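You operate a simulated robot arm through the tools that you are given. There is no shell and no other tool. Be economical: measure what you need, move in short steps, check, and stop when the job is done.

You run a simulated two-armed robot. Do the job below in one go: nothing can be reset, and whatever is moved stays where it is left.

JOB
Take the teal pad on the top of the desk and put it away on the workbench top. Then stack the carton labelled "belt clips" from the top of the desk on top of the carton labelled "drive bands". Then close the desk bottom drawer. Then press the ok key two times. Then take the lid off the jar and lay it down on the workbench top. Keep to this order.

Only the result counts: the job must be done as asked and must still hold three seconds after the hand-in. Knocking over, shifting, dropping, spilling or breaking anything else fails it. A push-on lid holds only when it is set on centred and level and pressed home; a screw cap is set on level and turned clockwise until tight.

ROBOT AND FRAMES
Two 7-joint arms with fingered hands on one trunk, on a base that drives. Base frame: it is fixed to the floor where the robot stands at the start and does not move with it; the origin is under the middle of the robot, x ahead of it, y to its left, z up; the surface under the hand at the start is at about z = 760. Units: mm, rad, N and s.
The left shoulder is at the start at [99, 128, 1086], the right one opposite. Places, roughly: carton [750, 0, 750]; desk bottom drawer [700, 500, 200]; jar [-500, -2000, 1000]; ok key [800, 600, 800]; teal pad (3x5x5 cm) [800, -100, 800]; workbench top [-600, -2200, 900]. Payload 5 kg a hand.
Tool frame (each hand has its own): the origin (TCP) lies between the finger pads and is the grasp point; the fingertips stand 37 mm ahead of it; z points along the fingers, y is the line along which they close. The gripper opens to 124 mm. The gripper's body begins 43 mm behind the TCP. The gripper is a hand of 3 fingers: y runs from the thumb to the fingers, the wrist lies at [-21, -116, -203] in the tool frame, and closing takes about 1.5 s.
Orientation is told as [roll, pitch, yaw] about the base's x, y, z axes, in that order, counted from this pose: with the fingers straight down and the wrist toward the robot, the tool's x, y and z point along [0, 1, 0], [1, 0, 0] and [0, 0, -1] of the base frame.

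CONTROLS
- The arms move only by the tool servo_tool. It takes "left_motion", "right_motion" or both (then of equal length, played together; a hand with none holds still); each is text: rows parted by semicolons, each of 7 numbers parted by spaces: the turn, a rotation vector about the base's x, y, z in units of 120 degrees (1.0 is 120 degrees), then the shift along the base's x, y, z in units of 100 mm (1.0 is 100 mm), then the gripper command, from -1 (shut) to 1 (fully open), values between in proportion. In form: wx wy wz tx ty tz claw; .... A call has 1 to 12 rows; each row is the pose to reach, as a shift and turn from the pose commanded when the call began. A call with a number of a shift or a turn outside -1 to 1 is refused whole. A row lasts 0.2 s, in which the tool goes at most 50 mm and 0.15 rad; a call with a longer step from one row to the next is refused whole, and so is a gripper value outside its range. A pose out of reach is approached as far as the arm can. The call stops where the force on the tool passes 40 N (or 10 N more than at its start, if that is more) or the arm is blocked; 0.2 s more then pass. The fingers move at their own pace (about 45 mm/s each) and stop on an object; they squeeze with about 29 N. The grip force told is the motor's: it shows also when the fingers shut on nothing. Time passes only in rows, and 0.2 s behind the last, so rows that repeat a pose let the fingers close. It gives the time, the measured TCP pose, the force on the tool (base axes), the opening and the grip force at its end, in the units of the frame above (readings bear some noise), with the torque about the TCP (base axes, N m) and any sound that the robot's microphone picked up.
- Cameras (640 x 400 px; columns grow to the right, rows downward): "scene" is now at [264, 34, 1253.2]; the picture's right is [0.37, -0.93, 0.00], its down [-0.46, -0.19, -0.87] and it looks along [0.80, 0.32, -0.50] (base axes); focal length 214 px, centre (320, 200). "left" rides on the left gripper at [-72, -104, -154] in its tool frame; the picture's right is [-0.83, -0.26, 0.49], its down [0.51, -0.72, 0.47] and it looks along [0.23, 0.64, 0.73] (tool axes); focal length 243 px, centre (320, 200). "right" rides on the right gripper at [72, -104, -154] in its tool frame; the picture's right is [-0.83, 0.26, -0.49], its down [-0.51, -0.72, 0.47] and it looks along [-0.23, 0.64, 0.73] (tool axes); focal length 243 px, centre (320, 200). There is no depth. A picture from a camera that has moved, and an enlarged one, comes with that camera's place and axes in the base frame and with its lens.
- get_image(camera): a new picture of that camera. The clock stands still meanwhile.
- slide_trunk(by): slides the trunk up (or, below 0, down) by that many mm; the arms and the scene camera ride with it, the base frame stays. It gives what a move gives, with no picture.
- steer(legs): drives the robot by 1 to 6 legs, each [ahead, left, turn to the left] in mm, mm and rad, along the robot's own axes; the way and the turn of a leg run together, so that a leg with both is an arc; at most 1500 mm and 3.142 rad a leg. The arms and the cameras ride along, it lands a little off, and it stops where it bumps. It gives what a move gives.
- set_grasp(shape, hand): the hand has 3 fingers and takes this shape, open, in about a second: jaw (thumb against the fingers, like two jaws); tri (thumb and two fingers); tip (a fingertip pinch); poke (one finger out to press); point (the index stretched); flat (the hand flat); cup (the hand cupped); fist (a fist). The gripper value then closes the fingers along that shape, each until it touches; the sizes above hold for jaw. It gives what a move gives, with no picture.
- head_to(pan, tilt): turns the head with the scene camera to pan (to the left, within 1.396 rad either way) and tilt (down, from -0.506 to 1.204), counted from straight ahead of the robot. It gives what a move gives.
- close_up(camera, box): a new picture of the part [left, top, right, bottom] of that camera's present view, enlarged. The clock stands still meanwhile.
- job_done(): hands the job in; it is judged then, once.

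Go step by step. Nothing tells you exact positions but the pictures and the camera data: compare them with the known pose of the tool, close in by small moves and look again before you grip or let go. The budget is 165 turns and 130 pictures, counting those below and the enlarged ones. Unless the task says otherwise, let go and move clear before handing in.

The tools are called after "Request:" as name(argument=value, ...) on one line, values as JSON. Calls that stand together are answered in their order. servo_tool: Moves the arms, as the interface text tells. Its arguments: {"type":"object","properties":{"left_motion":{"type":"string"},"right_motion":{"type":"string"}},"required":[]} The other tools are called the same way: slide_trunk (by) slides the trunk up or down; set_grasp (shape, hand) gives the hand a shape; steer (legs) drives the base; head_to (pan, tilt) turns the head that bears the scene camera; get_image (camera) takes a picture; close_up (camera, box) takes an enlarged picture of a part of a camera's view; job_done () hands the job in.

At the start:

```text
clock: 0.0
left_tcp_pos: [587.8, 477.2, 1116.0]
left_orientation: [0.0, -0.001, -0.002]
left_force: [-0.4, 0.2, -0.9]
left_ft_torque: [-0.01, -0.03, -0.02]
left_finger_gap: 123.4
left_grip_force: 0.1
left_shape: jaw
right_tcp_pos: [716.4, -1.1, 1148.7]
right_orientation: [0.0, 0.0, 0.0]
right_force: [-0.3, 0.3, 0.3]
right_ft_torque: [-0.03, 0.0, 0.02]
right_finger_gap: 123.7
right_grip_force: 0.2
right_shape: jaw
trunk travel left (down, up): [-275.0, 288.0]
robot x, y, heading: [-4.5, -1.4, -0.004]
head pan, tilt: [0.384, 0.522]
```

scene: 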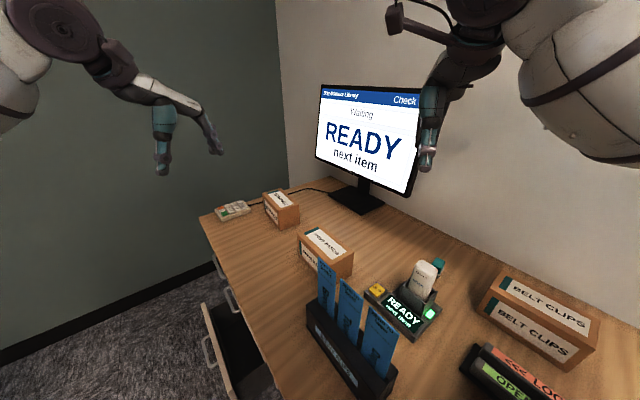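
right: 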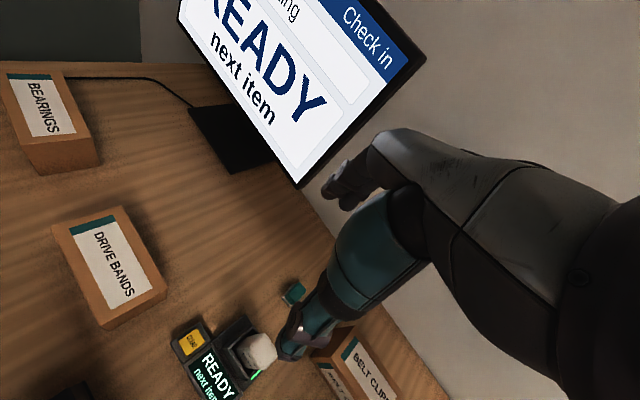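
left: 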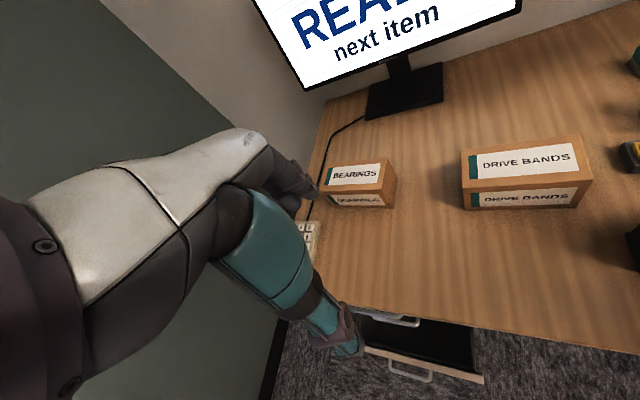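

The teal pad stands behind the scanner at about [790, -120], and the belt clips carton is to its right. I'll look straight ahead and down for a clearer view.

Request:
head_to(pan=-0.1, tilt=0.75)

Request:
get_image(camera="scene")

```text
clock: 0.9
left_tcp_pos: [588.9, 477.4, 1115.5]
left_orientation: [0.001, 0.001, 0.001]
left_force: [1.1, -0.8, 0.2]
left_ft_torque: [0.01, 0.0, -0.01]
left_finger_gap: 123.7
left_grip_force: 0.1
left_shape: jaw
right_tcp_pos: [717.5, -1.9, 1148.1]
right_orientation: [0.0, 0.001, 0.002]
right_force: [-0.3, 0.6, 0.3]
right_ft_torque: [0.02, 0.0, 0.01]
right_finger_gap: 123.9
right_grip_force: 0.0
right_shape: jaw
trunk travel left (down, up): [-275.0, 288.0]
robot x, y, heading: [1.0, -0.9, -0.0]
head pan, tilt: [-0.099, 0.75]
```

```text
126 pictures are left
camera scene: at [262.6, -8.1, 1233.3], right [-0.1, -1.0, 0.0], down [-0.68, 0.07, -0.73], along [0.73, -0.07, -0.68], focal length 214 px, centre (320, 200)
```

scene: 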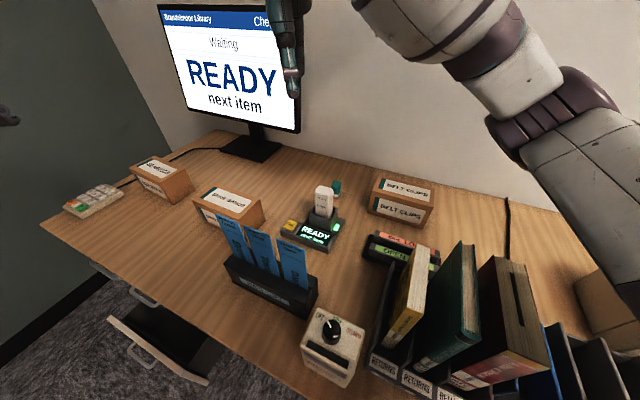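

Request:
close_up(camera="scene", box=[260, 160, 460, 285])

Request:
close_up(camera="right", box=[160, 240, 416, 400])

Request:
close_up(camera="scene", box=[20, 140, 280, 302])

```text
3.20 times, centred on (360, 222) of scene
camera zoom: at [262.6, -8.1, 1233.3], right [-0.1, -1.0, 0.0], down [-0.68, 0.07, -0.73], along [0.73, -0.07, -0.68], focal length 686 px, centre (192, 128)
```

zoom: 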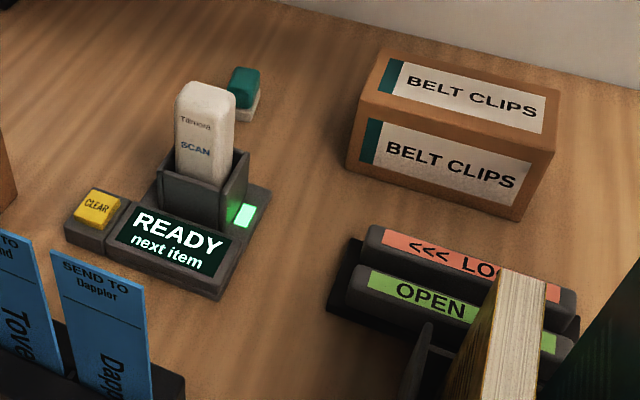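

```text
2.50 times, centred on (288, 320) of right
camera zoom: at [613.5, 71.3, 1301.3], right [0.26, -0.83, 0.49], down [-0.72, -0.51, -0.47], along [0.64, -0.23, -0.73], focal length 606 px, centre (400, -100)
```

zoom: 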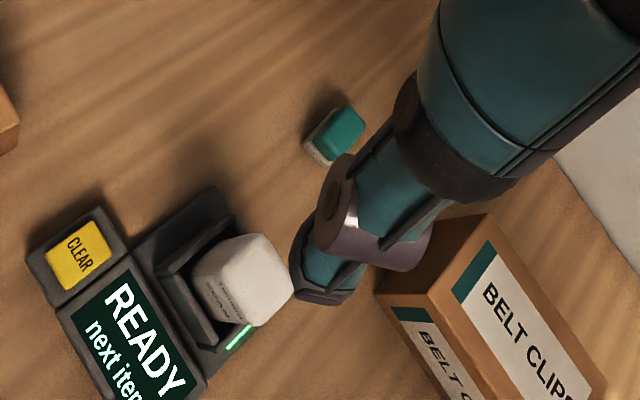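

```text
2.46 times, centred on (150, 221) of scene
camera zoom: at [262.6, -8.1, 1233.3], right [-0.1, -1.0, 0.0], down [-0.68, 0.07, -0.73], along [0.73, -0.07, -0.68], focal length 528 px, centre (738, 148)
```

zoom: 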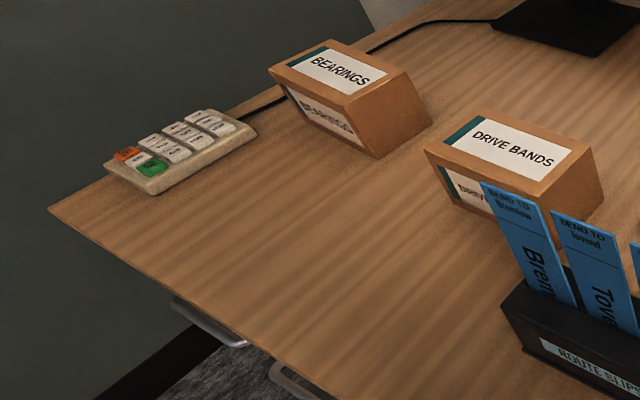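

Request:
close_up(camera="right", box=[264, 270, 328, 310])

Request:
close_up(camera="scene", box=[310, 170, 374, 210])

```text
10.00 times, centred on (296, 290) of right
camera zoom: at [613.5, 71.3, 1301.3], right [0.26, -0.83, 0.49], down [-0.72, -0.51, -0.47], along [0.64, -0.23, -0.73], focal length 2426 px, centre (560, -700)
```

zoom: 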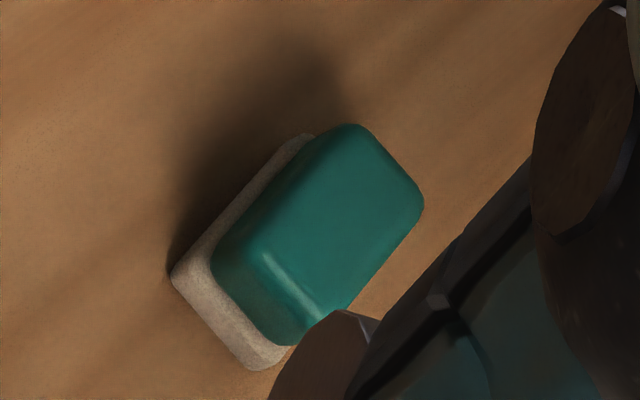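

```text
10.00 times, centred on (342, 190) of scene
camera zoom: at [262.6, -8.1, 1233.3], right [-0.1, -1.0, 0.0], down [-0.68, 0.07, -0.73], along [0.73, -0.07, -0.68], focal length 2145 px, centre (100, 300)
```

zoom: 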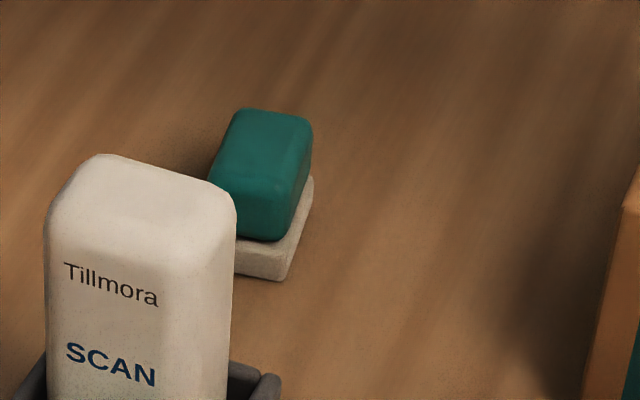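

The pad is a block standing at about [797, -115], its long side turned about -20°. I'll yaw the right hand 70° so it closes across the narrow side, and move over it at a safe height.

Request:
servo_tool(right_motion="0 0 0.065 0.09 -0.11 -0.1 1; 0 0 0.13 0.18 -0.22 -0.2 1; 0 0 0.195 0.27 -0.33 -0.3 1; 0 0 0.26 0.36 -0.44 -0.4 1; 0 0 0.325 0.45 -0.55 -0.5 1; 0 0 0.39 0.54 -0.66 -0.6 1; 0 0 0.455 0.6 -0.77 -0.7 1; 0 0 0.52 0.7 -0.88 -0.8 1; 0 0 0.583 0.795 -1 -0.9 1; 0 0 0.583 0.795 -1 -1 1")

Request:
get_image(camera="right")

Request:
get_image(camera="scene")

```text
clock: 3.1
left_tcp_pos: [588.7, 477.6, 1116.4]
left_orientation: [0.0, 0.0, 0.0]
left_force: [-0.4, 0.2, -0.3]
left_ft_torque: [0.01, 0.01, 0.02]
left_finger_gap: 123.8
left_grip_force: 0.1
left_shape: jaw
right_tcp_pos: [796.2, -100.5, 1048.6]
right_orientation: [-0.001, 0.0, 1.222]
right_force: [-0.1, 0.4, -0.7]
right_ft_torque: [-0.03, 0.01, 0.0]
right_finger_gap: 123.5
right_grip_force: 0.0
right_shape: jaw
trunk travel left (down, up): [-275.0, 288.0]
robot x, y, heading: [-2.0, 0.9, -0.0]
head pan, tilt: [-0.099, 0.75]
```

```text
120 pictures are left
camera right: at [693.0, -174.0, 1201.5], right [0.87, -0.04, 0.49], down [0.23, -0.85, -0.47], along [0.44, 0.52, -0.73], focal length 243 px, centre (320, 200)
```

right: 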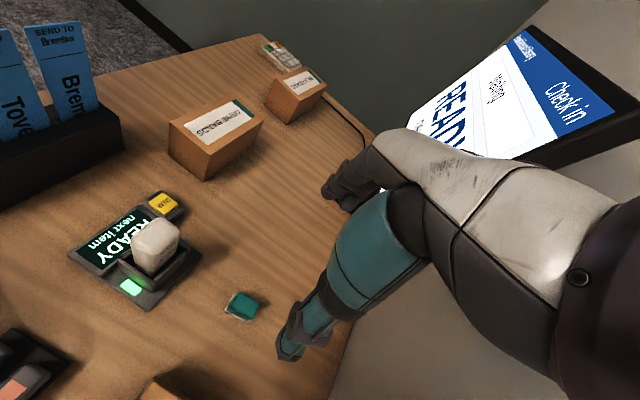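

```text
119 pictures are left
camera scene: at [262.5, -8.1, 1233.3], right [-0.1, -1.0, 0.0], down [-0.68, 0.07, -0.73], along [0.73, -0.07, -0.68], focal length 214 px, centre (320, 200)
```

scene: 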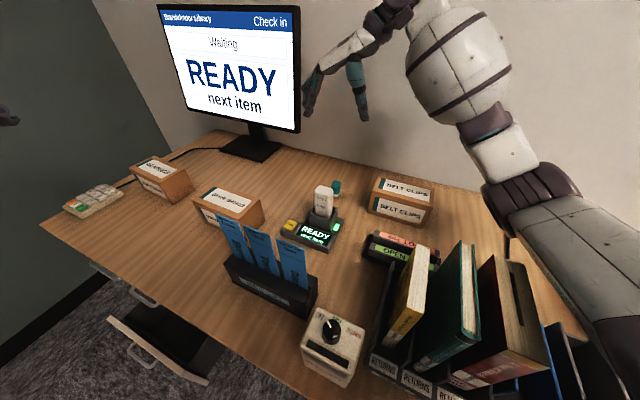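

Request:
close_up(camera="right", box=[210, 280, 274, 320])

```text
10.00 times, centred on (242, 300) of right
camera zoom: at [693.0, -174.0, 1201.5], right [0.87, -0.04, 0.49], down [0.23, -0.85, -0.47], along [0.44, 0.52, -0.73], focal length 2426 px, centre (1100, -800)
```

zoom: 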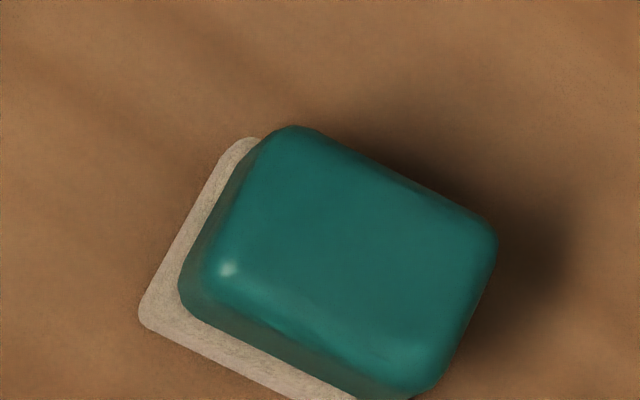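

The pad's centre is confirmed near [798, -115]. I descend over it.

Request:
servo_tool(right_motion="0 0 -0.015 0.02 -0.145 -0.4 1; 0 0 -0.015 0.02 -0.145 -0.8 1; 0 0 -0.015 0.02 -0.145 -1 1")

Request:
servo_tool(right_motion="0 0 0 0 0 -0.4 1; 0 0 0 0 0 -0.8 1; 0 0 0 0 0 -1 1")

Request:
get_image(camera="right")

Request:
get_image(camera="scene")

```text
clock: 3.9
left_tcp_pos: [588.0, 477.5, 1115.9]
left_orientation: [0.0, 0.001, 0.0]
left_force: [0.0, 0.2, -0.1]
left_ft_torque: [0.0, 0.0, 0.03]
left_finger_gap: 123.7
left_grip_force: 0.0
left_shape: jaw
right_tcp_pos: [799.4, -115.4, 948.6]
right_orientation: [0.0, 0.001, 1.191]
right_force: [-0.2, 0.2, 0.0]
right_ft_torque: [-0.02, 0.01, 0.03]
right_finger_gap: 124.0
right_grip_force: 0.2
right_shape: jaw
trunk travel left (down, up): [-275.0, 288.0]
robot x, y, heading: [-2.1, 1.0, -0.008]
head pan, tilt: [-0.099, 0.75]
```

```text
clock: 4.9
left_tcp_pos: [586.4, 484.2, 1113.7]
left_orientation: [-0.003, -0.002, 0.01]
left_force: [-0.5, -0.4, 0.1]
left_ft_torque: [0.04, -0.05, 0.0]
left_finger_gap: 123.8
left_grip_force: 0.1
left_shape: jaw
right_tcp_pos: [811.6, -114.8, 882.9]
right_orientation: [-0.052, -0.01, 1.189]
right_force: [0.4, 0.5, 0.2]
right_ft_torque: [0.0, 0.01, -0.01]
right_finger_gap: 123.7
right_grip_force: 0.0
right_shape: jaw
trunk travel left (down, up): [-275.0, 288.0]
robot x, y, heading: [5.0, -2.1, 0.01]
head pan, tilt: [-0.099, 0.75]
stopped in row 3 (right hand): the arm was blocked; the commanded pose is now the measured one
```

```text
117 pictures are left
camera right: at [699.2, -182.4, 1031.1], right [0.84, -0.06, 0.54], down [0.23, -0.86, -0.45], along [0.49, 0.5, -0.71], focal length 243 px, centre (320, 200)
```

right: 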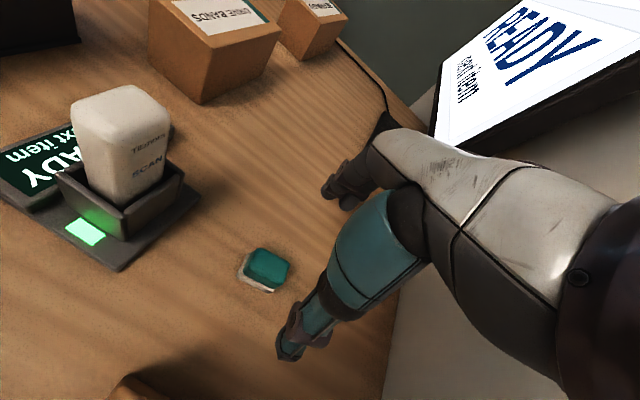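

```text
116 pictures are left
camera scene: at [264.5, -2.2, 1232.7], right [-0.09, -1.0, 0.0], down [-0.68, 0.06, -0.73], along [0.73, -0.07, -0.68], focal length 214 px, centre (320, 200)
```

scene: 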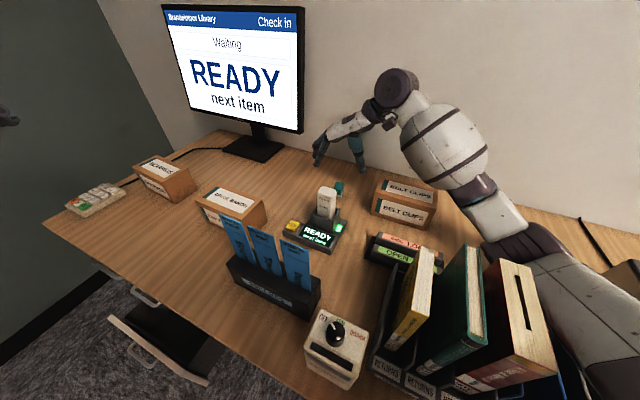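

Request:
close_up(camera="scene", box=[360, 160, 640, 335])

Request:
head_to(pan=-0.7, tilt=0.75)

Request:
get_image(camera="scene")

```text
2.29 times, centred on (500, 248) of scene
camera zoom: at [264.5, -2.2, 1232.7], right [-0.09, -1.0, 0.0], down [-0.68, 0.06, -0.73], along [0.73, -0.07, -0.68], focal length 490 px, centre (-91, 91)
```

zoom: 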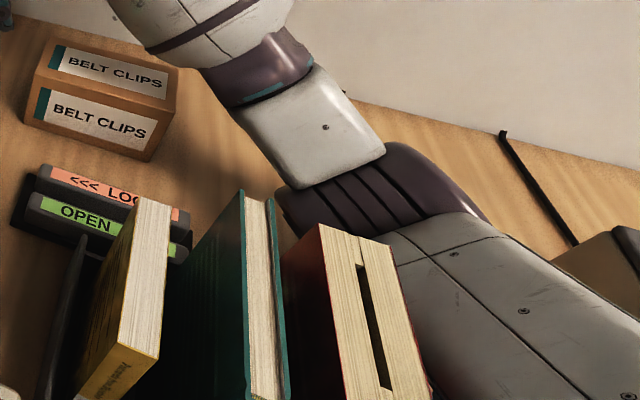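

```text
clock: 5.9
left_tcp_pos: [589.9, 483.8, 1112.6]
left_orientation: [-0.006, 0.0, 0.006]
left_force: [0.0, 0.4, 0.0]
left_ft_torque: [-0.02, 0.01, -0.04]
left_finger_gap: 123.9
left_grip_force: 0.0
left_shape: jaw
right_tcp_pos: [812.9, -116.0, 881.6]
right_orientation: [-0.048, -0.01, 1.188]
right_force: [0.1, -0.3, -0.3]
right_ft_torque: [-0.01, 0.01, 0.01]
right_finger_gap: 123.5
right_grip_force: 0.0
right_shape: jaw
trunk travel left (down, up): [-275.0, 288.0]
robot x, y, heading: [4.8, -3.3, 0.008]
head pan, tilt: [-0.7, 0.75]
```

```text
114 pictures are left
camera scene: at [247.9, -47.6, 1233.6], right [-0.64, -0.77, 0.0], down [-0.52, 0.43, -0.73], along [0.56, -0.47, -0.68], focal length 214 px, centre (320, 200)
```

scene: 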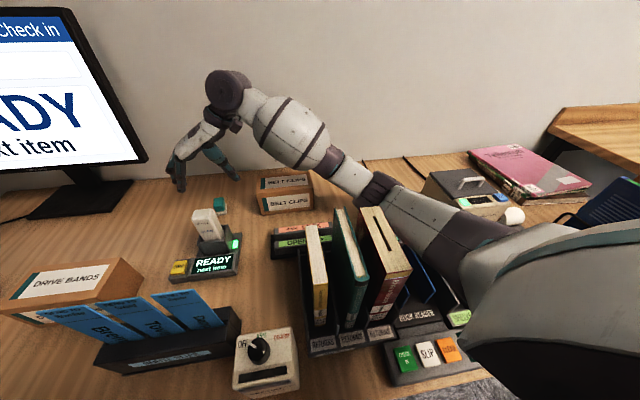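

The right forearm came down against the book stand, so I back off upward and raise the trunk so the arm can come in from higher.

Request:
servo_tool(right_motion="0.01 0 0 -0.05 0 0.3 1; 0.02 0 0 -0.12 0 0.6 1; 0.02 0 0 -0.12 0 1 1")

Request:
slide_trunk(by=220)

Request:
get_image(camera="scene")

```text
clock: 6.7
left_tcp_pos: [588.8, 479.5, 1115.6]
left_orientation: [0.0, 0.0, 0.006]
left_force: [-1.3, -0.4, -0.9]
left_ft_torque: [0.0, -0.02, 0.01]
left_finger_gap: 123.8
left_grip_force: 0.1
left_shape: jaw
right_tcp_pos: [798.1, -119.1, 975.8]
right_orientation: [-0.022, -0.051, 1.187]
right_force: [0.3, 0.0, -0.4]
right_ft_torque: [-0.02, -0.02, 0.0]
right_finger_gap: 123.8
right_grip_force: 0.1
right_shape: jaw
trunk travel left (down, up): [-275.0, 288.0]
robot x, y, heading: [3.1, -2.3, 0.003]
head pan, tilt: [-0.7, 0.75]
```

```text
clock: 9.1
left_tcp_pos: [590.8, 476.9, 1333.6]
left_orientation: [-0.002, 0.003, 0.006]
left_force: [0.0, -0.3, 0.1]
left_ft_torque: [0.01, 0.01, 0.01]
left_finger_gap: 123.8
left_grip_force: 0.0
left_shape: jaw
right_tcp_pos: [799.1, -120.3, 1192.2]
right_orientation: [-0.02, -0.05, 1.186]
right_force: [-1.1, 0.4, 0.0]
right_ft_torque: [-0.02, 0.05, -0.01]
right_finger_gap: 123.7
right_grip_force: 0.0
right_shape: jaw
trunk travel left (down, up): [-495.0, 68.0]
robot x, y, heading: [4.8, 1.2, 0.007]
head pan, tilt: [-0.7, 0.75]
```

```text
113 pictures are left
camera scene: at [172.9, -54.4, 1472.2], right [-0.64, -0.77, 0.0], down [-0.52, 0.44, -0.73], along [0.56, -0.47, -0.68], focal length 214 px, centre (320, 200)
```

scene: 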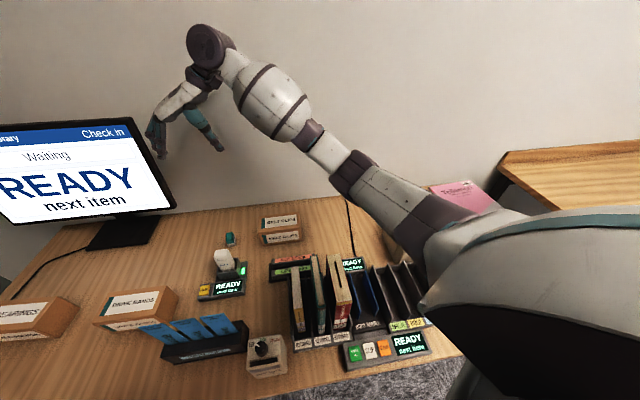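

Request:
servo_tool(right_motion="-0.0186 0.0177 0 0 0.05 -0.4 1; -0.0186 0.0177 0 0 0.05 -0.8 1; -0.0186 0.0177 0 0 0.05 -1 1")

Request:
servo_tool(right_motion="0 0 0 0 0 -0.4 1; 0 0 0 0 0 -0.8 1; 0 0 0 0 0 -1 1")

Request:
get_image(camera="scene")

```text
clock: 9.8
left_tcp_pos: [590.9, 477.6, 1336.1]
left_orientation: [0.002, -0.001, 0.005]
left_force: [-0.3, 0.1, 0.3]
left_ft_torque: [0.01, 0.03, -0.02]
left_finger_gap: 123.4
left_grip_force: 0.0
left_shape: jaw
right_tcp_pos: [798.9, -113.5, 1094.7]
right_orientation: [-0.003, 0.0, 1.186]
right_force: [-0.7, -0.4, -0.7]
right_ft_torque: [0.01, -0.01, -0.02]
right_finger_gap: 123.9
right_grip_force: 0.0
right_shape: jaw
trunk travel left (down, up): [-495.0, 68.0]
robot x, y, heading: [2.8, -6.5, 0.004]
head pan, tilt: [-0.7, 0.75]
```

```text
clock: 10.7
left_tcp_pos: [589.5, 478.1, 1336.1]
left_orientation: [0.0, -0.001, 0.004]
left_force: [0.2, -0.2, -0.5]
left_ft_torque: [-0.03, -0.03, -0.01]
left_finger_gap: 123.7
left_grip_force: 0.1
left_shape: jaw
right_tcp_pos: [798.8, -115.2, 994.1]
right_orientation: [-0.003, 0.001, 1.188]
right_force: [-0.3, 0.1, -0.3]
right_ft_torque: [0.0, 0.0, 0.0]
right_finger_gap: 123.8
right_grip_force: 0.0
right_shape: jaw
trunk travel left (down, up): [-495.0, 68.0]
robot x, y, heading: [0.7, -0.5, 0.003]
head pan, tilt: [-0.7, 0.75]
```

```text
112 pictures are left
camera scene: at [172.0, -54.3, 1472.6], right [-0.64, -0.77, 0.0], down [-0.52, 0.44, -0.73], along [0.56, -0.47, -0.68], focal length 214 px, centre (320, 200)
```

scene: 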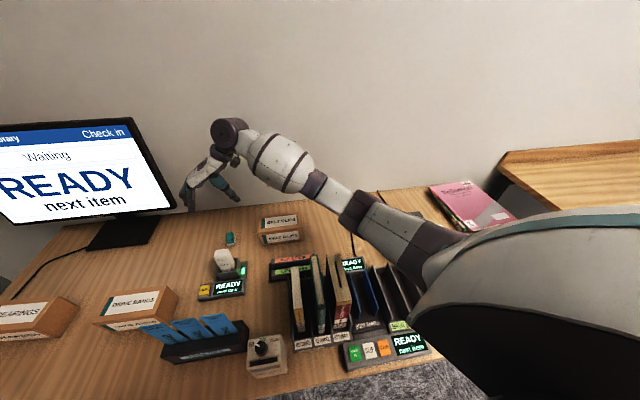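

Request:
servo_tool(right_motion="0 0 0 0 0 -0.35 1; 0 0 0 0 0 -0.7 1; 0 0 0 0 0 -1 1")

Request:
get_image(camera="scene")

Request:
get_image(camera="right")

```text
clock: 11.4
left_tcp_pos: [590.7, 477.2, 1334.5]
left_orientation: [0.001, 0.0, 0.006]
left_force: [-0.1, -1.0, 0.6]
left_ft_torque: [-0.01, 0.01, -0.01]
left_finger_gap: 123.5
left_grip_force: 0.1
left_shape: jaw
right_tcp_pos: [798.0, -114.8, 894.5]
right_orientation: [-0.004, 0.001, 1.185]
right_force: [0.4, -0.7, -0.3]
right_ft_torque: [0.0, 0.03, -0.01]
right_finger_gap: 123.9
right_grip_force: 0.0
right_shape: jaw
trunk travel left (down, up): [-495.0, 68.0]
robot x, y, heading: [5.9, -3.0, 0.007]
head pan, tilt: [-0.7, 0.75]
```

```text
111 pictures are left
camera scene: at [172.5, -54.5, 1472.5], right [-0.64, -0.77, 0.0], down [-0.52, 0.44, -0.73], along [0.56, -0.47, -0.68], focal length 214 px, centre (320, 200)
```

scene: 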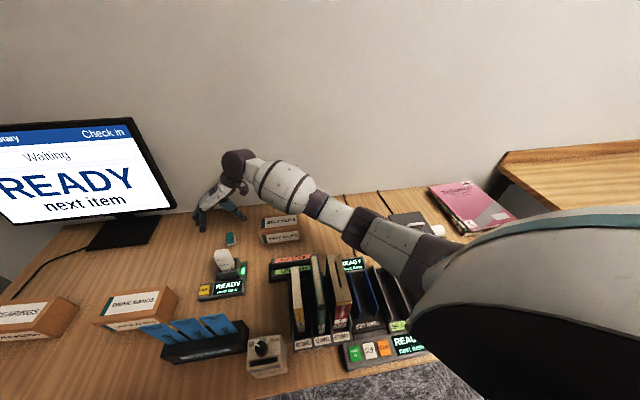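

```text
110 pictures are left
camera right: at [693.0, -183.3, 1047.1], right [0.87, -0.07, 0.49], down [0.2, -0.86, -0.47], along [0.46, 0.51, -0.73], focal length 243 px, centre (320, 200)
```

right: 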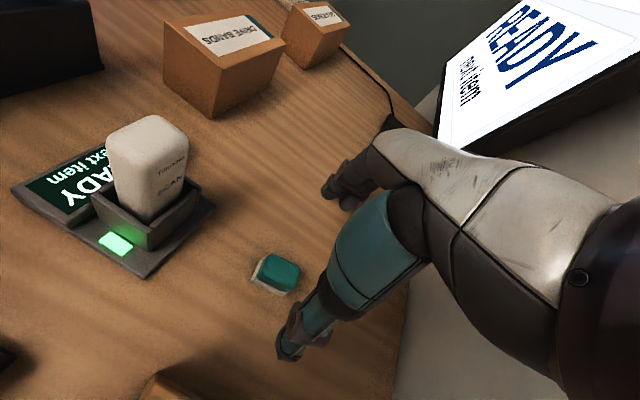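

Request:
close_up(camera="right", box=[240, 240, 336, 300])

```text
6.67 times, centred on (288, 270) of right
camera zoom: at [693.0, -183.3, 1047.1], right [0.87, -0.07, 0.49], down [0.2, -0.86, -0.47], along [0.46, 0.51, -0.73], focal length 1618 px, centre (533, -267)
```

zoom: 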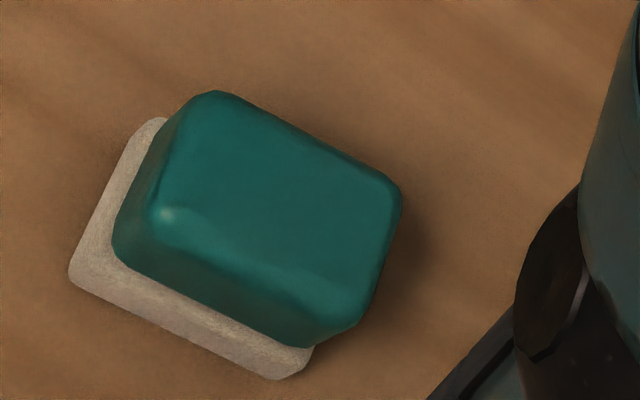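

Request:
servo_tool(right_motion="0 0 0 -0.01 0.02 -0.35 1; 0 0 0 -0.01 0.02 -0.7 1; 0 0 0 -0.01 0.02 -0.85 1; 0 0 0 -0.01 0.02 -0.9 1")

Request:
get_image(camera="right")

```text
clock: 12.4
left_tcp_pos: [589.2, 477.7, 1336.4]
left_orientation: [0.0, 0.0, 0.007]
left_force: [1.0, -0.4, 0.0]
left_ft_torque: [0.0, 0.0, -0.02]
left_finger_gap: 123.4
left_grip_force: 0.2
left_shape: jaw
right_tcp_pos: [797.2, -113.2, 806.4]
right_orientation: [-0.004, -0.001, 1.185]
right_force: [-0.2, -0.2, 0.0]
right_ft_torque: [-0.01, -0.01, 0.01]
right_finger_gap: 123.7
right_grip_force: 0.1
right_shape: jaw
trunk travel left (down, up): [-495.0, 68.0]
robot x, y, heading: [5.6, -1.2, 0.007]
head pan, tilt: [-0.7, 0.75]
```

```text
108 pictures are left
camera right: at [691.9, -182.4, 959.3], right [0.87, -0.07, 0.5], down [0.2, -0.86, -0.47], along [0.46, 0.51, -0.73], focal length 243 px, centre (320, 200)
```

right: 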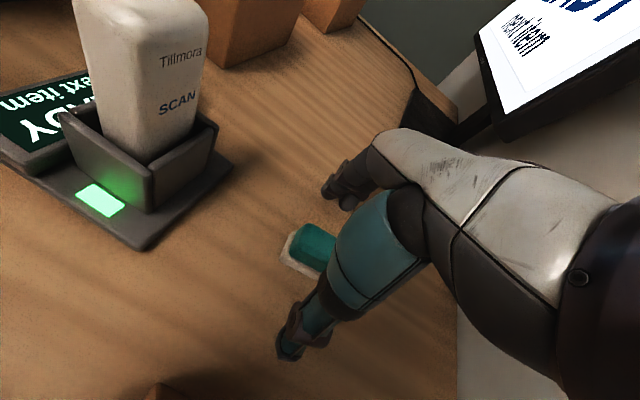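

The pad lies between the thumb and fingers, so I close.

Request:
servo_tool(right_motion="0 0 0 0 0 0 -1; 0 0 0 0 0 0 -1; 0 0 0 0 0 0 -1; 0 0 0 0 0 0 -1; 0 0 0 0 0 0 -1; 0 0 0 0 0 0 -1; 0 0 0 0 0 0 -1; 0 0 0 0 0 0 -1; 0 0 0 0 0 0 -1")

Request:
get_image(camera="right")

```text
clock: 14.4
left_tcp_pos: [589.7, 477.8, 1336.9]
left_orientation: [-0.001, -0.001, 0.004]
left_force: [0.0, 0.5, 0.1]
left_ft_torque: [-0.01, -0.04, -0.01]
left_finger_gap: 124.0
left_grip_force: 0.0
left_shape: jaw
right_tcp_pos: [796.9, -113.4, 804.0]
right_orientation: [-0.005, -0.001, 1.186]
right_force: [-0.3, -0.3, 0.5]
right_ft_torque: [0.04, -0.02, -0.02]
right_finger_gap: 23.1
right_grip_force: 29.5
right_shape: jaw
trunk travel left (down, up): [-495.0, 68.0]
robot x, y, heading: [2.6, 1.5, 0.009]
head pan, tilt: [-0.7, 0.75]
```

```text
107 pictures are left
camera right: at [691.7, -181.8, 957.9], right [0.87, -0.07, 0.49], down [0.2, -0.86, -0.47], along [0.46, 0.51, -0.73], focal length 243 px, centre (320, 200)
```

right: 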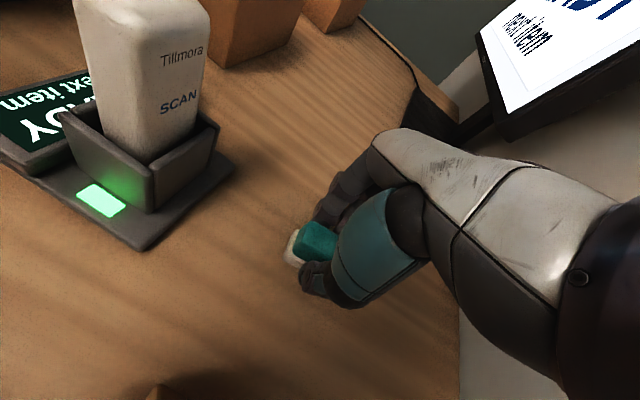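

Held firmly (gap 23 mm). I lift straight up.

Request:
servo_tool(right_motion="0 0 0 0 0 0.3 -1; 0 0 0 0 0 0.65 -1; 0 0 0 0 0 1 -1")

Request:
servo_tool(right_motion="0 0 0 0 0 0.35 -1; 0 0 0 0 0 0.7 -1; 0 0 0 0 0 1 -1")

Request:
servo_tool(right_motion="0 0 0 0 0 0.35 -1; 0 0 0 0 0 0.7 -1; 0 0 0 0 0 1 -1")

Request:
get_image(camera="right")

Request:
head_to(pan=-1.39, tilt=0.5)

Request:
get_image(camera="scene")

```text
clock: 15.2
left_tcp_pos: [589.4, 478.3, 1336.1]
left_orientation: [0.0, 0.0, 0.006]
left_force: [-0.2, 0.1, 0.3]
left_ft_torque: [-0.01, 0.0, 0.01]
left_finger_gap: 123.8
left_grip_force: 0.1
left_shape: jaw
right_tcp_pos: [797.3, -112.9, 902.7]
right_orientation: [-0.003, 0.002, 1.187]
right_force: [-0.4, 0.8, -0.7]
right_ft_torque: [-0.05, -0.02, -0.04]
right_finger_gap: 23.0
right_grip_force: 29.1
right_shape: jaw
trunk travel left (down, up): [-495.0, 68.0]
robot x, y, heading: [8.0, -4.1, 0.003]
head pan, tilt: [-0.7, 0.75]
```

```text
clock: 16.1
left_tcp_pos: [590.5, 478.4, 1334.7]
left_orientation: [-0.002, 0.0, 0.006]
left_force: [-0.2, -0.4, -1.2]
left_ft_torque: [0.0, 0.03, -0.05]
left_finger_gap: 123.7
left_grip_force: 0.0
left_shape: jaw
right_tcp_pos: [796.7, -111.7, 1003.6]
right_orientation: [-0.003, 0.002, 1.186]
right_force: [-0.2, -0.5, -1.2]
right_ft_torque: [0.0, 0.06, 0.01]
right_finger_gap: 22.9
right_grip_force: 29.1
right_shape: jaw
trunk travel left (down, up): [-495.0, 68.0]
robot x, y, heading: [6.4, -1.2, 0.009]
head pan, tilt: [-0.7, 0.75]
```

```text
clock: 16.9
left_tcp_pos: [590.2, 478.8, 1336.0]
left_orientation: [-0.001, 0.0, 0.005]
left_force: [0.2, 0.3, 1.0]
left_ft_torque: [0.0, 0.01, -0.01]
left_finger_gap: 123.7
left_grip_force: 0.0
left_shape: jaw
right_tcp_pos: [799.2, -113.0, 1105.6]
right_orientation: [-0.002, -0.002, 1.185]
right_force: [1.2, -0.1, -0.5]
right_ft_torque: [-0.02, 0.0, -0.01]
right_finger_gap: 23.3
right_grip_force: 28.7
right_shape: jaw
trunk travel left (down, up): [-495.0, 68.0]
robot x, y, heading: [2.2, -0.3, 0.008]
head pan, tilt: [-0.7, 0.75]
```

```text
106 pictures are left
camera right: at [693.9, -181.3, 1257.6], right [0.87, -0.07, 0.49], down [0.2, -0.86, -0.47], along [0.46, 0.51, -0.73], focal length 243 px, centre (320, 200)
```

right: 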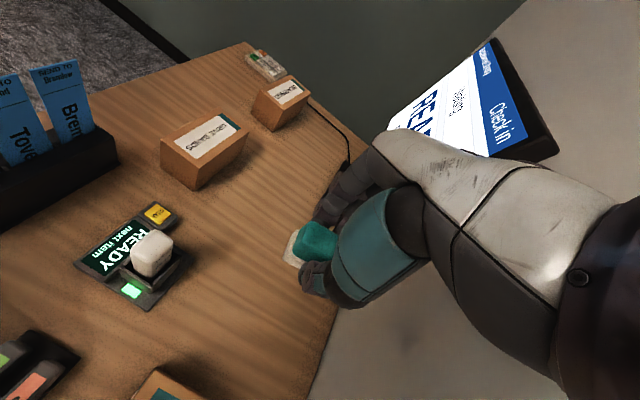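

```text
clock: 17.9
left_tcp_pos: [589.6, 477.3, 1335.9]
left_orientation: [0.0, 0.001, 0.005]
left_force: [-0.2, 0.5, 0.5]
left_ft_torque: [-0.01, -0.03, -0.03]
left_finger_gap: 123.8
left_grip_force: 0.0
left_shape: jaw
right_tcp_pos: [799.8, -113.1, 1104.8]
right_orientation: [-0.004, 0.002, 1.186]
right_force: [0.8, 0.1, -1.2]
right_ft_torque: [-0.02, 0.0, 0.0]
right_finger_gap: 23.0
right_grip_force: 29.2
right_shape: jaw
trunk travel left (down, up): [-495.0, 68.0]
robot x, y, heading: [3.0, 2.7, 0.001]
head pan, tilt: [-1.389, 0.499]
```

```text
105 pictures are left
camera scene: at [125.5, -90.8, 1494.5], right [-0.98, -0.19, 0.0], down [-0.09, 0.47, -0.88], along [0.16, -0.86, -0.48], focal length 214 px, centre (320, 200)
```

scene: 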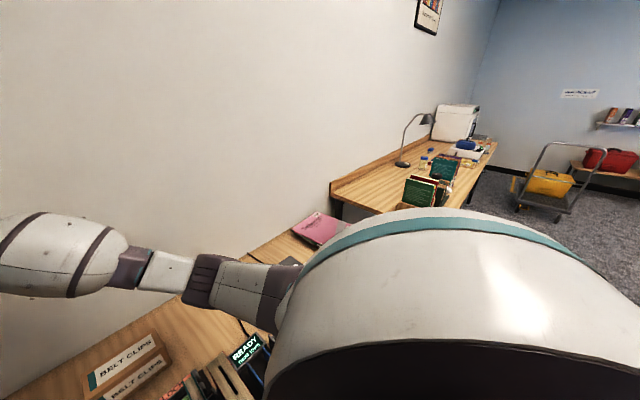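

The workbench stands further along the same wall, which runs along about (-0.52, -0.86). I back away square from the desk, turn to face the wall, and look.

Request:
steer(legs=[[-300, 180, 0]])

Request:
get_image(camera="scene")

```text
clock: 20.2
left_tcp_pos: [289.8, 655.3, 1335.3]
left_orientation: [0.0, 0.001, 0.004]
left_force: [0.1, 0.2, -0.3]
left_ft_torque: [-0.02, 0.04, 0.01]
left_finger_gap: 123.7
left_grip_force: 0.0
left_shape: jaw
right_tcp_pos: [497.8, 63.6, 1102.3]
right_orientation: [0.001, -0.001, 1.186]
right_force: [0.5, 0.2, 0.2]
right_ft_torque: [0.0, 0.01, -0.01]
right_finger_gap: 23.1
right_grip_force: 28.7
right_shape: jaw
trunk travel left (down, up): [-495.0, 68.0]
robot x, y, heading: [-297.0, 177.6, -0.002]
head pan, tilt: [-1.389, 0.499]
```

```text
104 pictures are left
camera scene: at [-175.7, 87.5, 1494.1], right [-0.98, -0.18, 0.0], down [-0.09, 0.47, -0.88], along [0.16, -0.86, -0.48], focal length 214 px, centre (320, 200)
```

scene: 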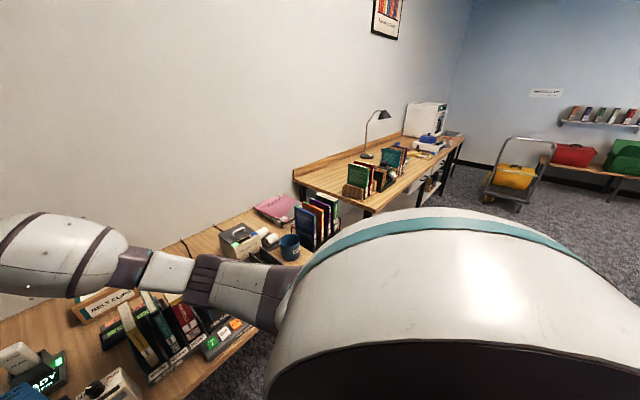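

Request:
steer(legs=[[-260, 150, 0], [0, 0, -0.541]])

Request:
head_to(pan=-1.2, tilt=0.4)

Request:
get_image(camera="scene")

```text
clock: 23.7
left_tcp_pos: [191.9, 440.9, 1335.2]
left_orientation: [0.001, 0.0, -0.531]
left_force: [0.4, -0.4, 0.5]
left_ft_torque: [-0.02, 0.03, -0.01]
left_finger_gap: 123.6
left_grip_force: 0.0
left_shape: jaw
right_tcp_pos: [68.6, -172.7, 1106.2]
right_orientation: [-0.004, 0.001, 0.647]
right_force: [-0.7, 0.6, -1.0]
right_ft_torque: [0.0, -0.01, -0.03]
right_finger_gap: 23.1
right_grip_force: 28.8
right_shape: jaw
trunk travel left (down, up): [-495.0, 68.0]
robot x, y, heading: [-557.6, 328.7, -0.532]
head pan, tilt: [-1.389, 0.499]
```

```text
clock: 24.5
left_tcp_pos: [192.6, 438.6, 1334.8]
left_orientation: [-0.001, -0.002, -0.531]
left_force: [-1.3, -0.5, -0.3]
left_ft_torque: [0.02, -0.01, 0.01]
left_finger_gap: 123.5
left_grip_force: 0.1
left_shape: jaw
right_tcp_pos: [69.2, -174.4, 1104.1]
right_orientation: [-0.003, 0.0, 0.647]
right_force: [0.2, 1.3, 0.5]
right_ft_torque: [0.02, -0.01, 0.0]
right_finger_gap: 23.0
right_grip_force: 28.7
right_shape: jaw
trunk travel left (down, up): [-495.0, 68.0]
robot x, y, heading: [-560.4, 326.2, -0.537]
head pan, tilt: [-1.201, 0.4]
```

```text
103 pictures are left
camera scene: at [-481.6, 184.6, 1503.6], right [-0.99, 0.16, 0.0], down [0.06, 0.38, -0.92], along [-0.15, -0.91, -0.39], focal length 214 px, centre (320, 200)
```

scene: 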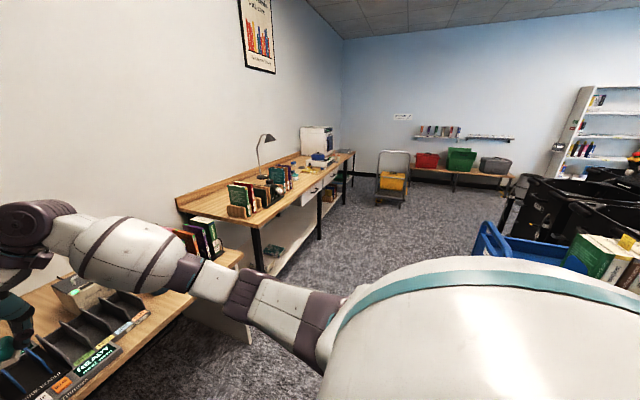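

Request:
close_up(camera="scene", box=[220, 110, 380, 210])

```text
4.00 times, centred on (300, 160) of scene
camera zoom: at [-481.6, 184.6, 1503.6], right [-0.99, 0.16, 0.0], down [0.06, 0.38, -0.92], along [-0.15, -0.91, -0.39], focal length 858 px, centre (400, 360)
```

zoom: 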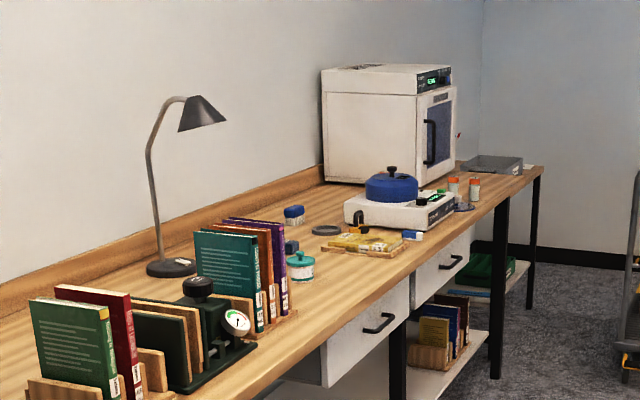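

I slide right along the wall toward the workbench, in steps.

Request:
steer(legs=[[50, -1000, 0]])

Request:
get_image(camera="scene")

```text
clock: 33.8
left_tcp_pos: [-287.6, -471.1, 1334.6]
left_orientation: [0.001, -0.001, -0.541]
left_force: [-0.3, -0.3, -0.2]
left_ft_torque: [-0.06, -0.03, 0.0]
left_finger_gap: 123.9
left_grip_force: 0.1
left_shape: jaw
right_tcp_pos: [-415.6, -1084.2, 1105.0]
right_orientation: [-0.004, 0.0, 0.64]
right_force: [1.0, -0.2, -0.1]
right_ft_torque: [-0.01, 0.02, 0.03]
right_finger_gap: 23.1
right_grip_force: 29.1
right_shape: jaw
trunk travel left (down, up): [-495.0, 68.0]
robot x, y, heading: [-1039.3, -580.3, -0.543]
head pan, tilt: [-1.201, 0.4]
```

```text
101 pictures are left
camera scene: at [-963.7, -721.0, 1503.6], right [-0.99, 0.17, 0.0], down [0.07, 0.38, -0.92], along [-0.16, -0.91, -0.39], focal length 214 px, centre (320, 200)
```

scene: 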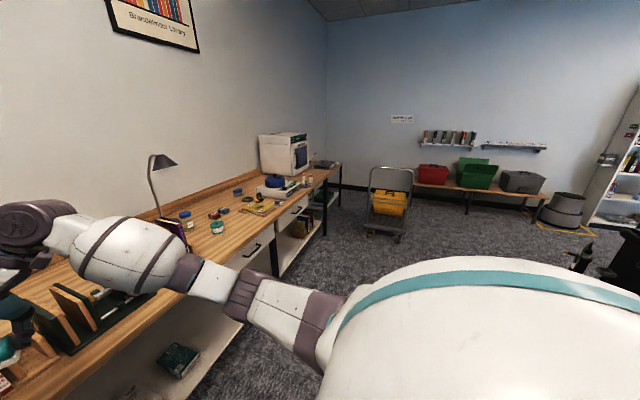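

Request:
close_up(camera="scene", box=[150, 120, 350, 245])

```text
3.20 times, centred on (250, 182) of scene
camera zoom: at [-963.7, -721.0, 1503.6], right [-0.99, 0.17, 0.0], down [0.07, 0.38, -0.92], along [-0.16, -0.91, -0.39], focal length 686 px, centre (544, 256)
```

zoom: 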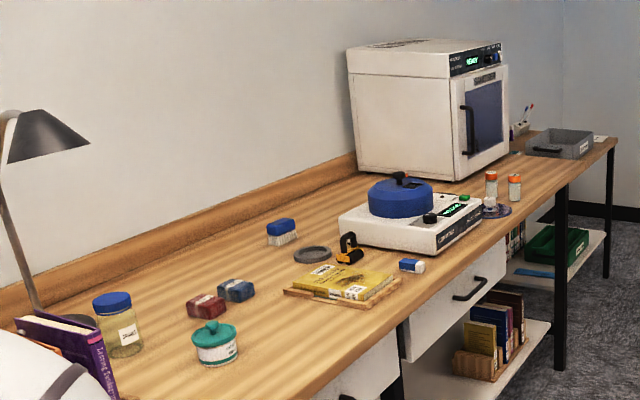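

I retract the hand a little toward the robot and right, then slide along and approach the free area between the teal pot and the yellow book.

Request:
servo_tool(right_motion="0 0 0 -0.3 0 0.1 -1; 0 0 0 -0.6 0 0.2 -1; 0 0 0 -0.85 0 0.3 -1")

Request:
servo_tool(right_motion="0 0 0 -0.3 0 0 -1; 0 0 0 -0.6 0 0 -1; 0 0 0 -0.85 0 0 -1")

Request:
steer(legs=[[0, -735, 0]])

Request:
head_to(pan=-0.3, tilt=0.6)

Request:
get_image(camera="scene")

```text
clock: 34.6
left_tcp_pos: [-288.8, -471.0, 1336.0]
left_orientation: [0.0, 0.001, -0.539]
left_force: [0.7, 0.3, -0.5]
left_ft_torque: [0.01, -0.06, 0.02]
left_finger_gap: 123.6
left_grip_force: 0.0
left_shape: jaw
right_tcp_pos: [-502.0, -1084.9, 1135.5]
right_orientation: [-0.001, -0.001, 0.64]
right_force: [0.3, -0.3, -0.6]
right_ft_torque: [0.02, 0.01, 0.0]
right_finger_gap: 23.0
right_grip_force: 28.5
right_shape: jaw
trunk travel left (down, up): [-495.0, 68.0]
robot x, y, heading: [-1037.1, -578.1, -0.535]
head pan, tilt: [-1.201, 0.4]
```

```text
clock: 35.4
left_tcp_pos: [-288.4, -471.9, 1336.5]
left_orientation: [-0.002, -0.001, -0.54]
left_force: [0.1, -0.4, -0.1]
left_ft_torque: [0.04, 0.01, -0.02]
left_finger_gap: 123.8
left_grip_force: 0.1
left_shape: jaw
right_tcp_pos: [-585.7, -1084.9, 1133.1]
right_orientation: [-0.003, 0.001, 0.64]
right_force: [0.3, 0.8, 0.3]
right_ft_torque: [-0.02, -0.02, 0.0]
right_finger_gap: 22.8
right_grip_force: 29.1
right_shape: jaw
trunk travel left (down, up): [-495.0, 68.0]
robot x, y, heading: [-1039.1, -579.5, -0.543]
head pan, tilt: [-1.201, 0.4]
```

```text
clock: 42.2
left_tcp_pos: [-666.2, -1100.1, 1335.5]
left_orientation: [0.001, 0.0, -0.538]
left_force: [0.0, -0.5, -0.1]
left_ft_torque: [-0.03, 0.0, -0.01]
left_finger_gap: 123.4
left_grip_force: 0.0
left_shape: jaw
right_tcp_pos: [-960.8, -1715.0, 1132.9]
right_orientation: [-0.004, -0.001, 0.643]
right_force: [0.3, 0.5, -0.4]
right_ft_torque: [-0.02, -0.01, -0.03]
right_finger_gap: 23.2
right_grip_force: 29.1
right_shape: jaw
trunk travel left (down, up): [-495.0, 68.0]
robot x, y, heading: [-1415.5, -1209.2, -0.536]
head pan, tilt: [-1.201, 0.4]
```

```text
clock: 43.4
left_tcp_pos: [-666.4, -1099.4, 1335.4]
left_orientation: [0.001, 0.0, -0.537]
left_force: [0.2, 0.2, -0.3]
left_ft_torque: [0.0, 0.03, -0.02]
left_finger_gap: 123.8
left_grip_force: 0.1
left_shape: jaw
right_tcp_pos: [-960.2, -1713.7, 1132.8]
right_orientation: [-0.003, -0.001, 0.646]
right_force: [-0.6, 1.1, 0.3]
right_ft_torque: [0.0, -0.01, 0.0]
right_finger_gap: 23.0
right_grip_force: 29.1
right_shape: jaw
trunk travel left (down, up): [-495.0, 68.0]
robot x, y, heading: [-1415.0, -1208.1, -0.537]
head pan, tilt: [-0.3, 0.6]
```

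```text
99 pictures are left
camera scene: at [-1266.5, -1326.2, 1485.4], right [-0.74, -0.67, 0.0], down [-0.38, 0.42, -0.83], along [0.55, -0.61, -0.56], focal length 214 px, centre (320, 200)
```

scene: 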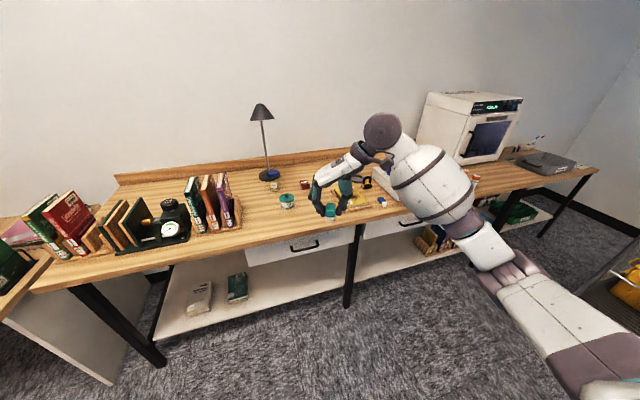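

Request:
close_up(camera="scene", box=[240, 150, 400, 250])

Request:
get_image(camera="right")

```text
4.00 times, centred on (320, 200) of scene
camera zoom: at [-1266.5, -1326.2, 1485.4], right [-0.74, -0.67, 0.0], down [-0.38, 0.42, -0.83], along [0.55, -0.61, -0.56], focal length 858 px, centre (320, 200)
```

zoom: 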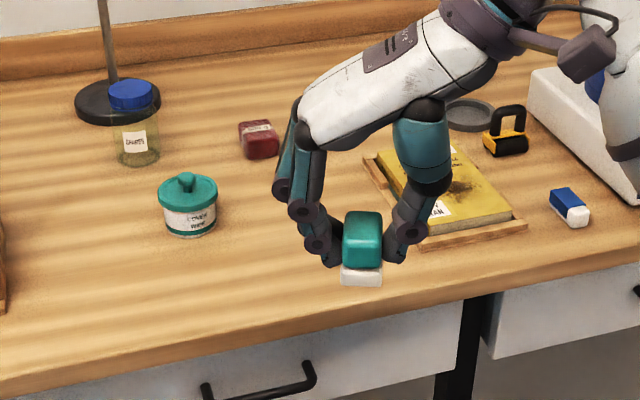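

```text
97 pictures are left
camera right: at [-1087.3, -1718.9, 1285.9], right [0.71, -0.51, 0.49], down [-0.27, -0.84, -0.47], along [0.65, 0.2, -0.73], focal length 243 px, centre (320, 200)
```

right: 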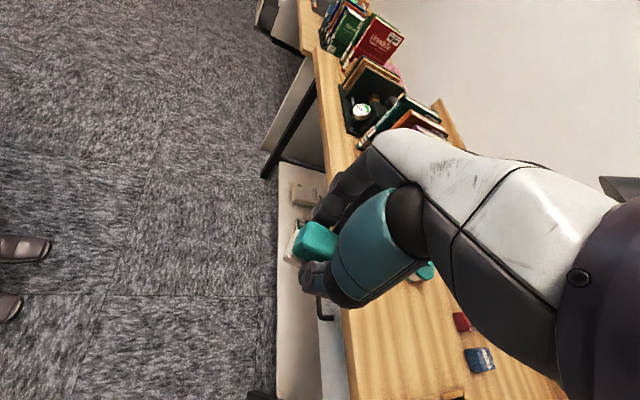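

The spot near [-690, -1950] on the bench, between the pot and the book tray, is clear. I drive forward to bring the pad over it.

Request:
steer(legs=[[353, -65, 0]])

Request:
get_image(camera="scene")

Request:
get_image(camera="right")

```text
clock: 45.8
left_tcp_pos: [-398.8, -1338.2, 1336.5]
left_orientation: [0.001, -0.003, -0.539]
left_force: [0.1, 0.2, 0.3]
left_ft_torque: [-0.05, -0.01, 0.03]
left_finger_gap: 123.7
left_grip_force: 0.0
left_shape: jaw
right_tcp_pos: [-696.2, -1952.7, 1134.2]
right_orientation: [-0.006, -0.001, 0.639]
right_force: [0.9, 0.1, -0.6]
right_ft_torque: [-0.02, 0.02, -0.02]
right_finger_gap: 23.2
right_grip_force: 28.5
right_shape: jaw
trunk travel left (down, up): [-495.0, 68.0]
robot x, y, heading: [-1146.4, -1442.4, -0.536]
head pan, tilt: [-0.3, 0.6]
```

```text
96 pictures are left
camera scene: at [-1001.0, -1562.1, 1485.8], right [-0.75, -0.67, 0.0], down [-0.38, 0.42, -0.83], along [0.55, -0.62, -0.56], focal length 214 px, centre (320, 200)
```

scene: 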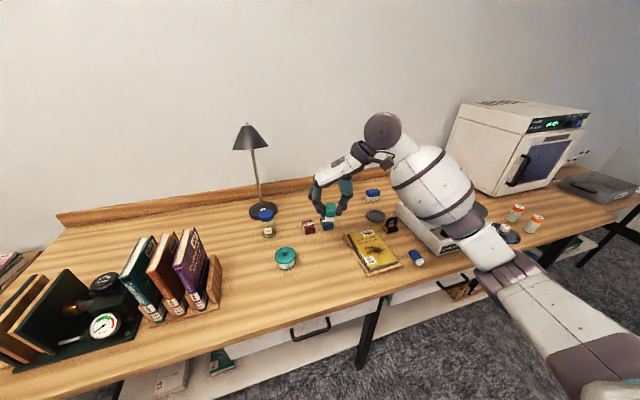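

```text
95 pictures are left
camera right: at [-822.8, -1955.5, 1287.0], right [0.7, -0.51, 0.5], down [-0.27, -0.84, -0.47], along [0.65, 0.19, -0.73], focal length 243 px, centre (320, 200)
```

right: 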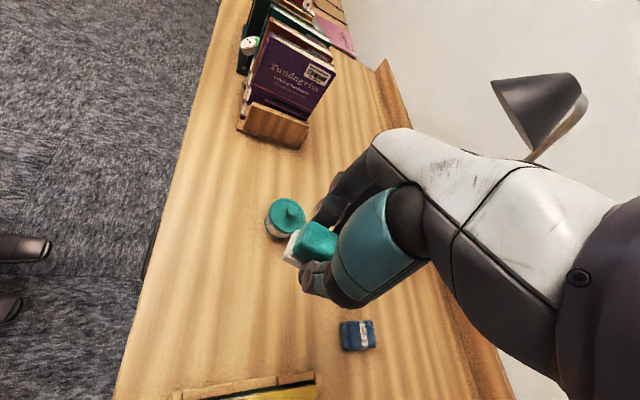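

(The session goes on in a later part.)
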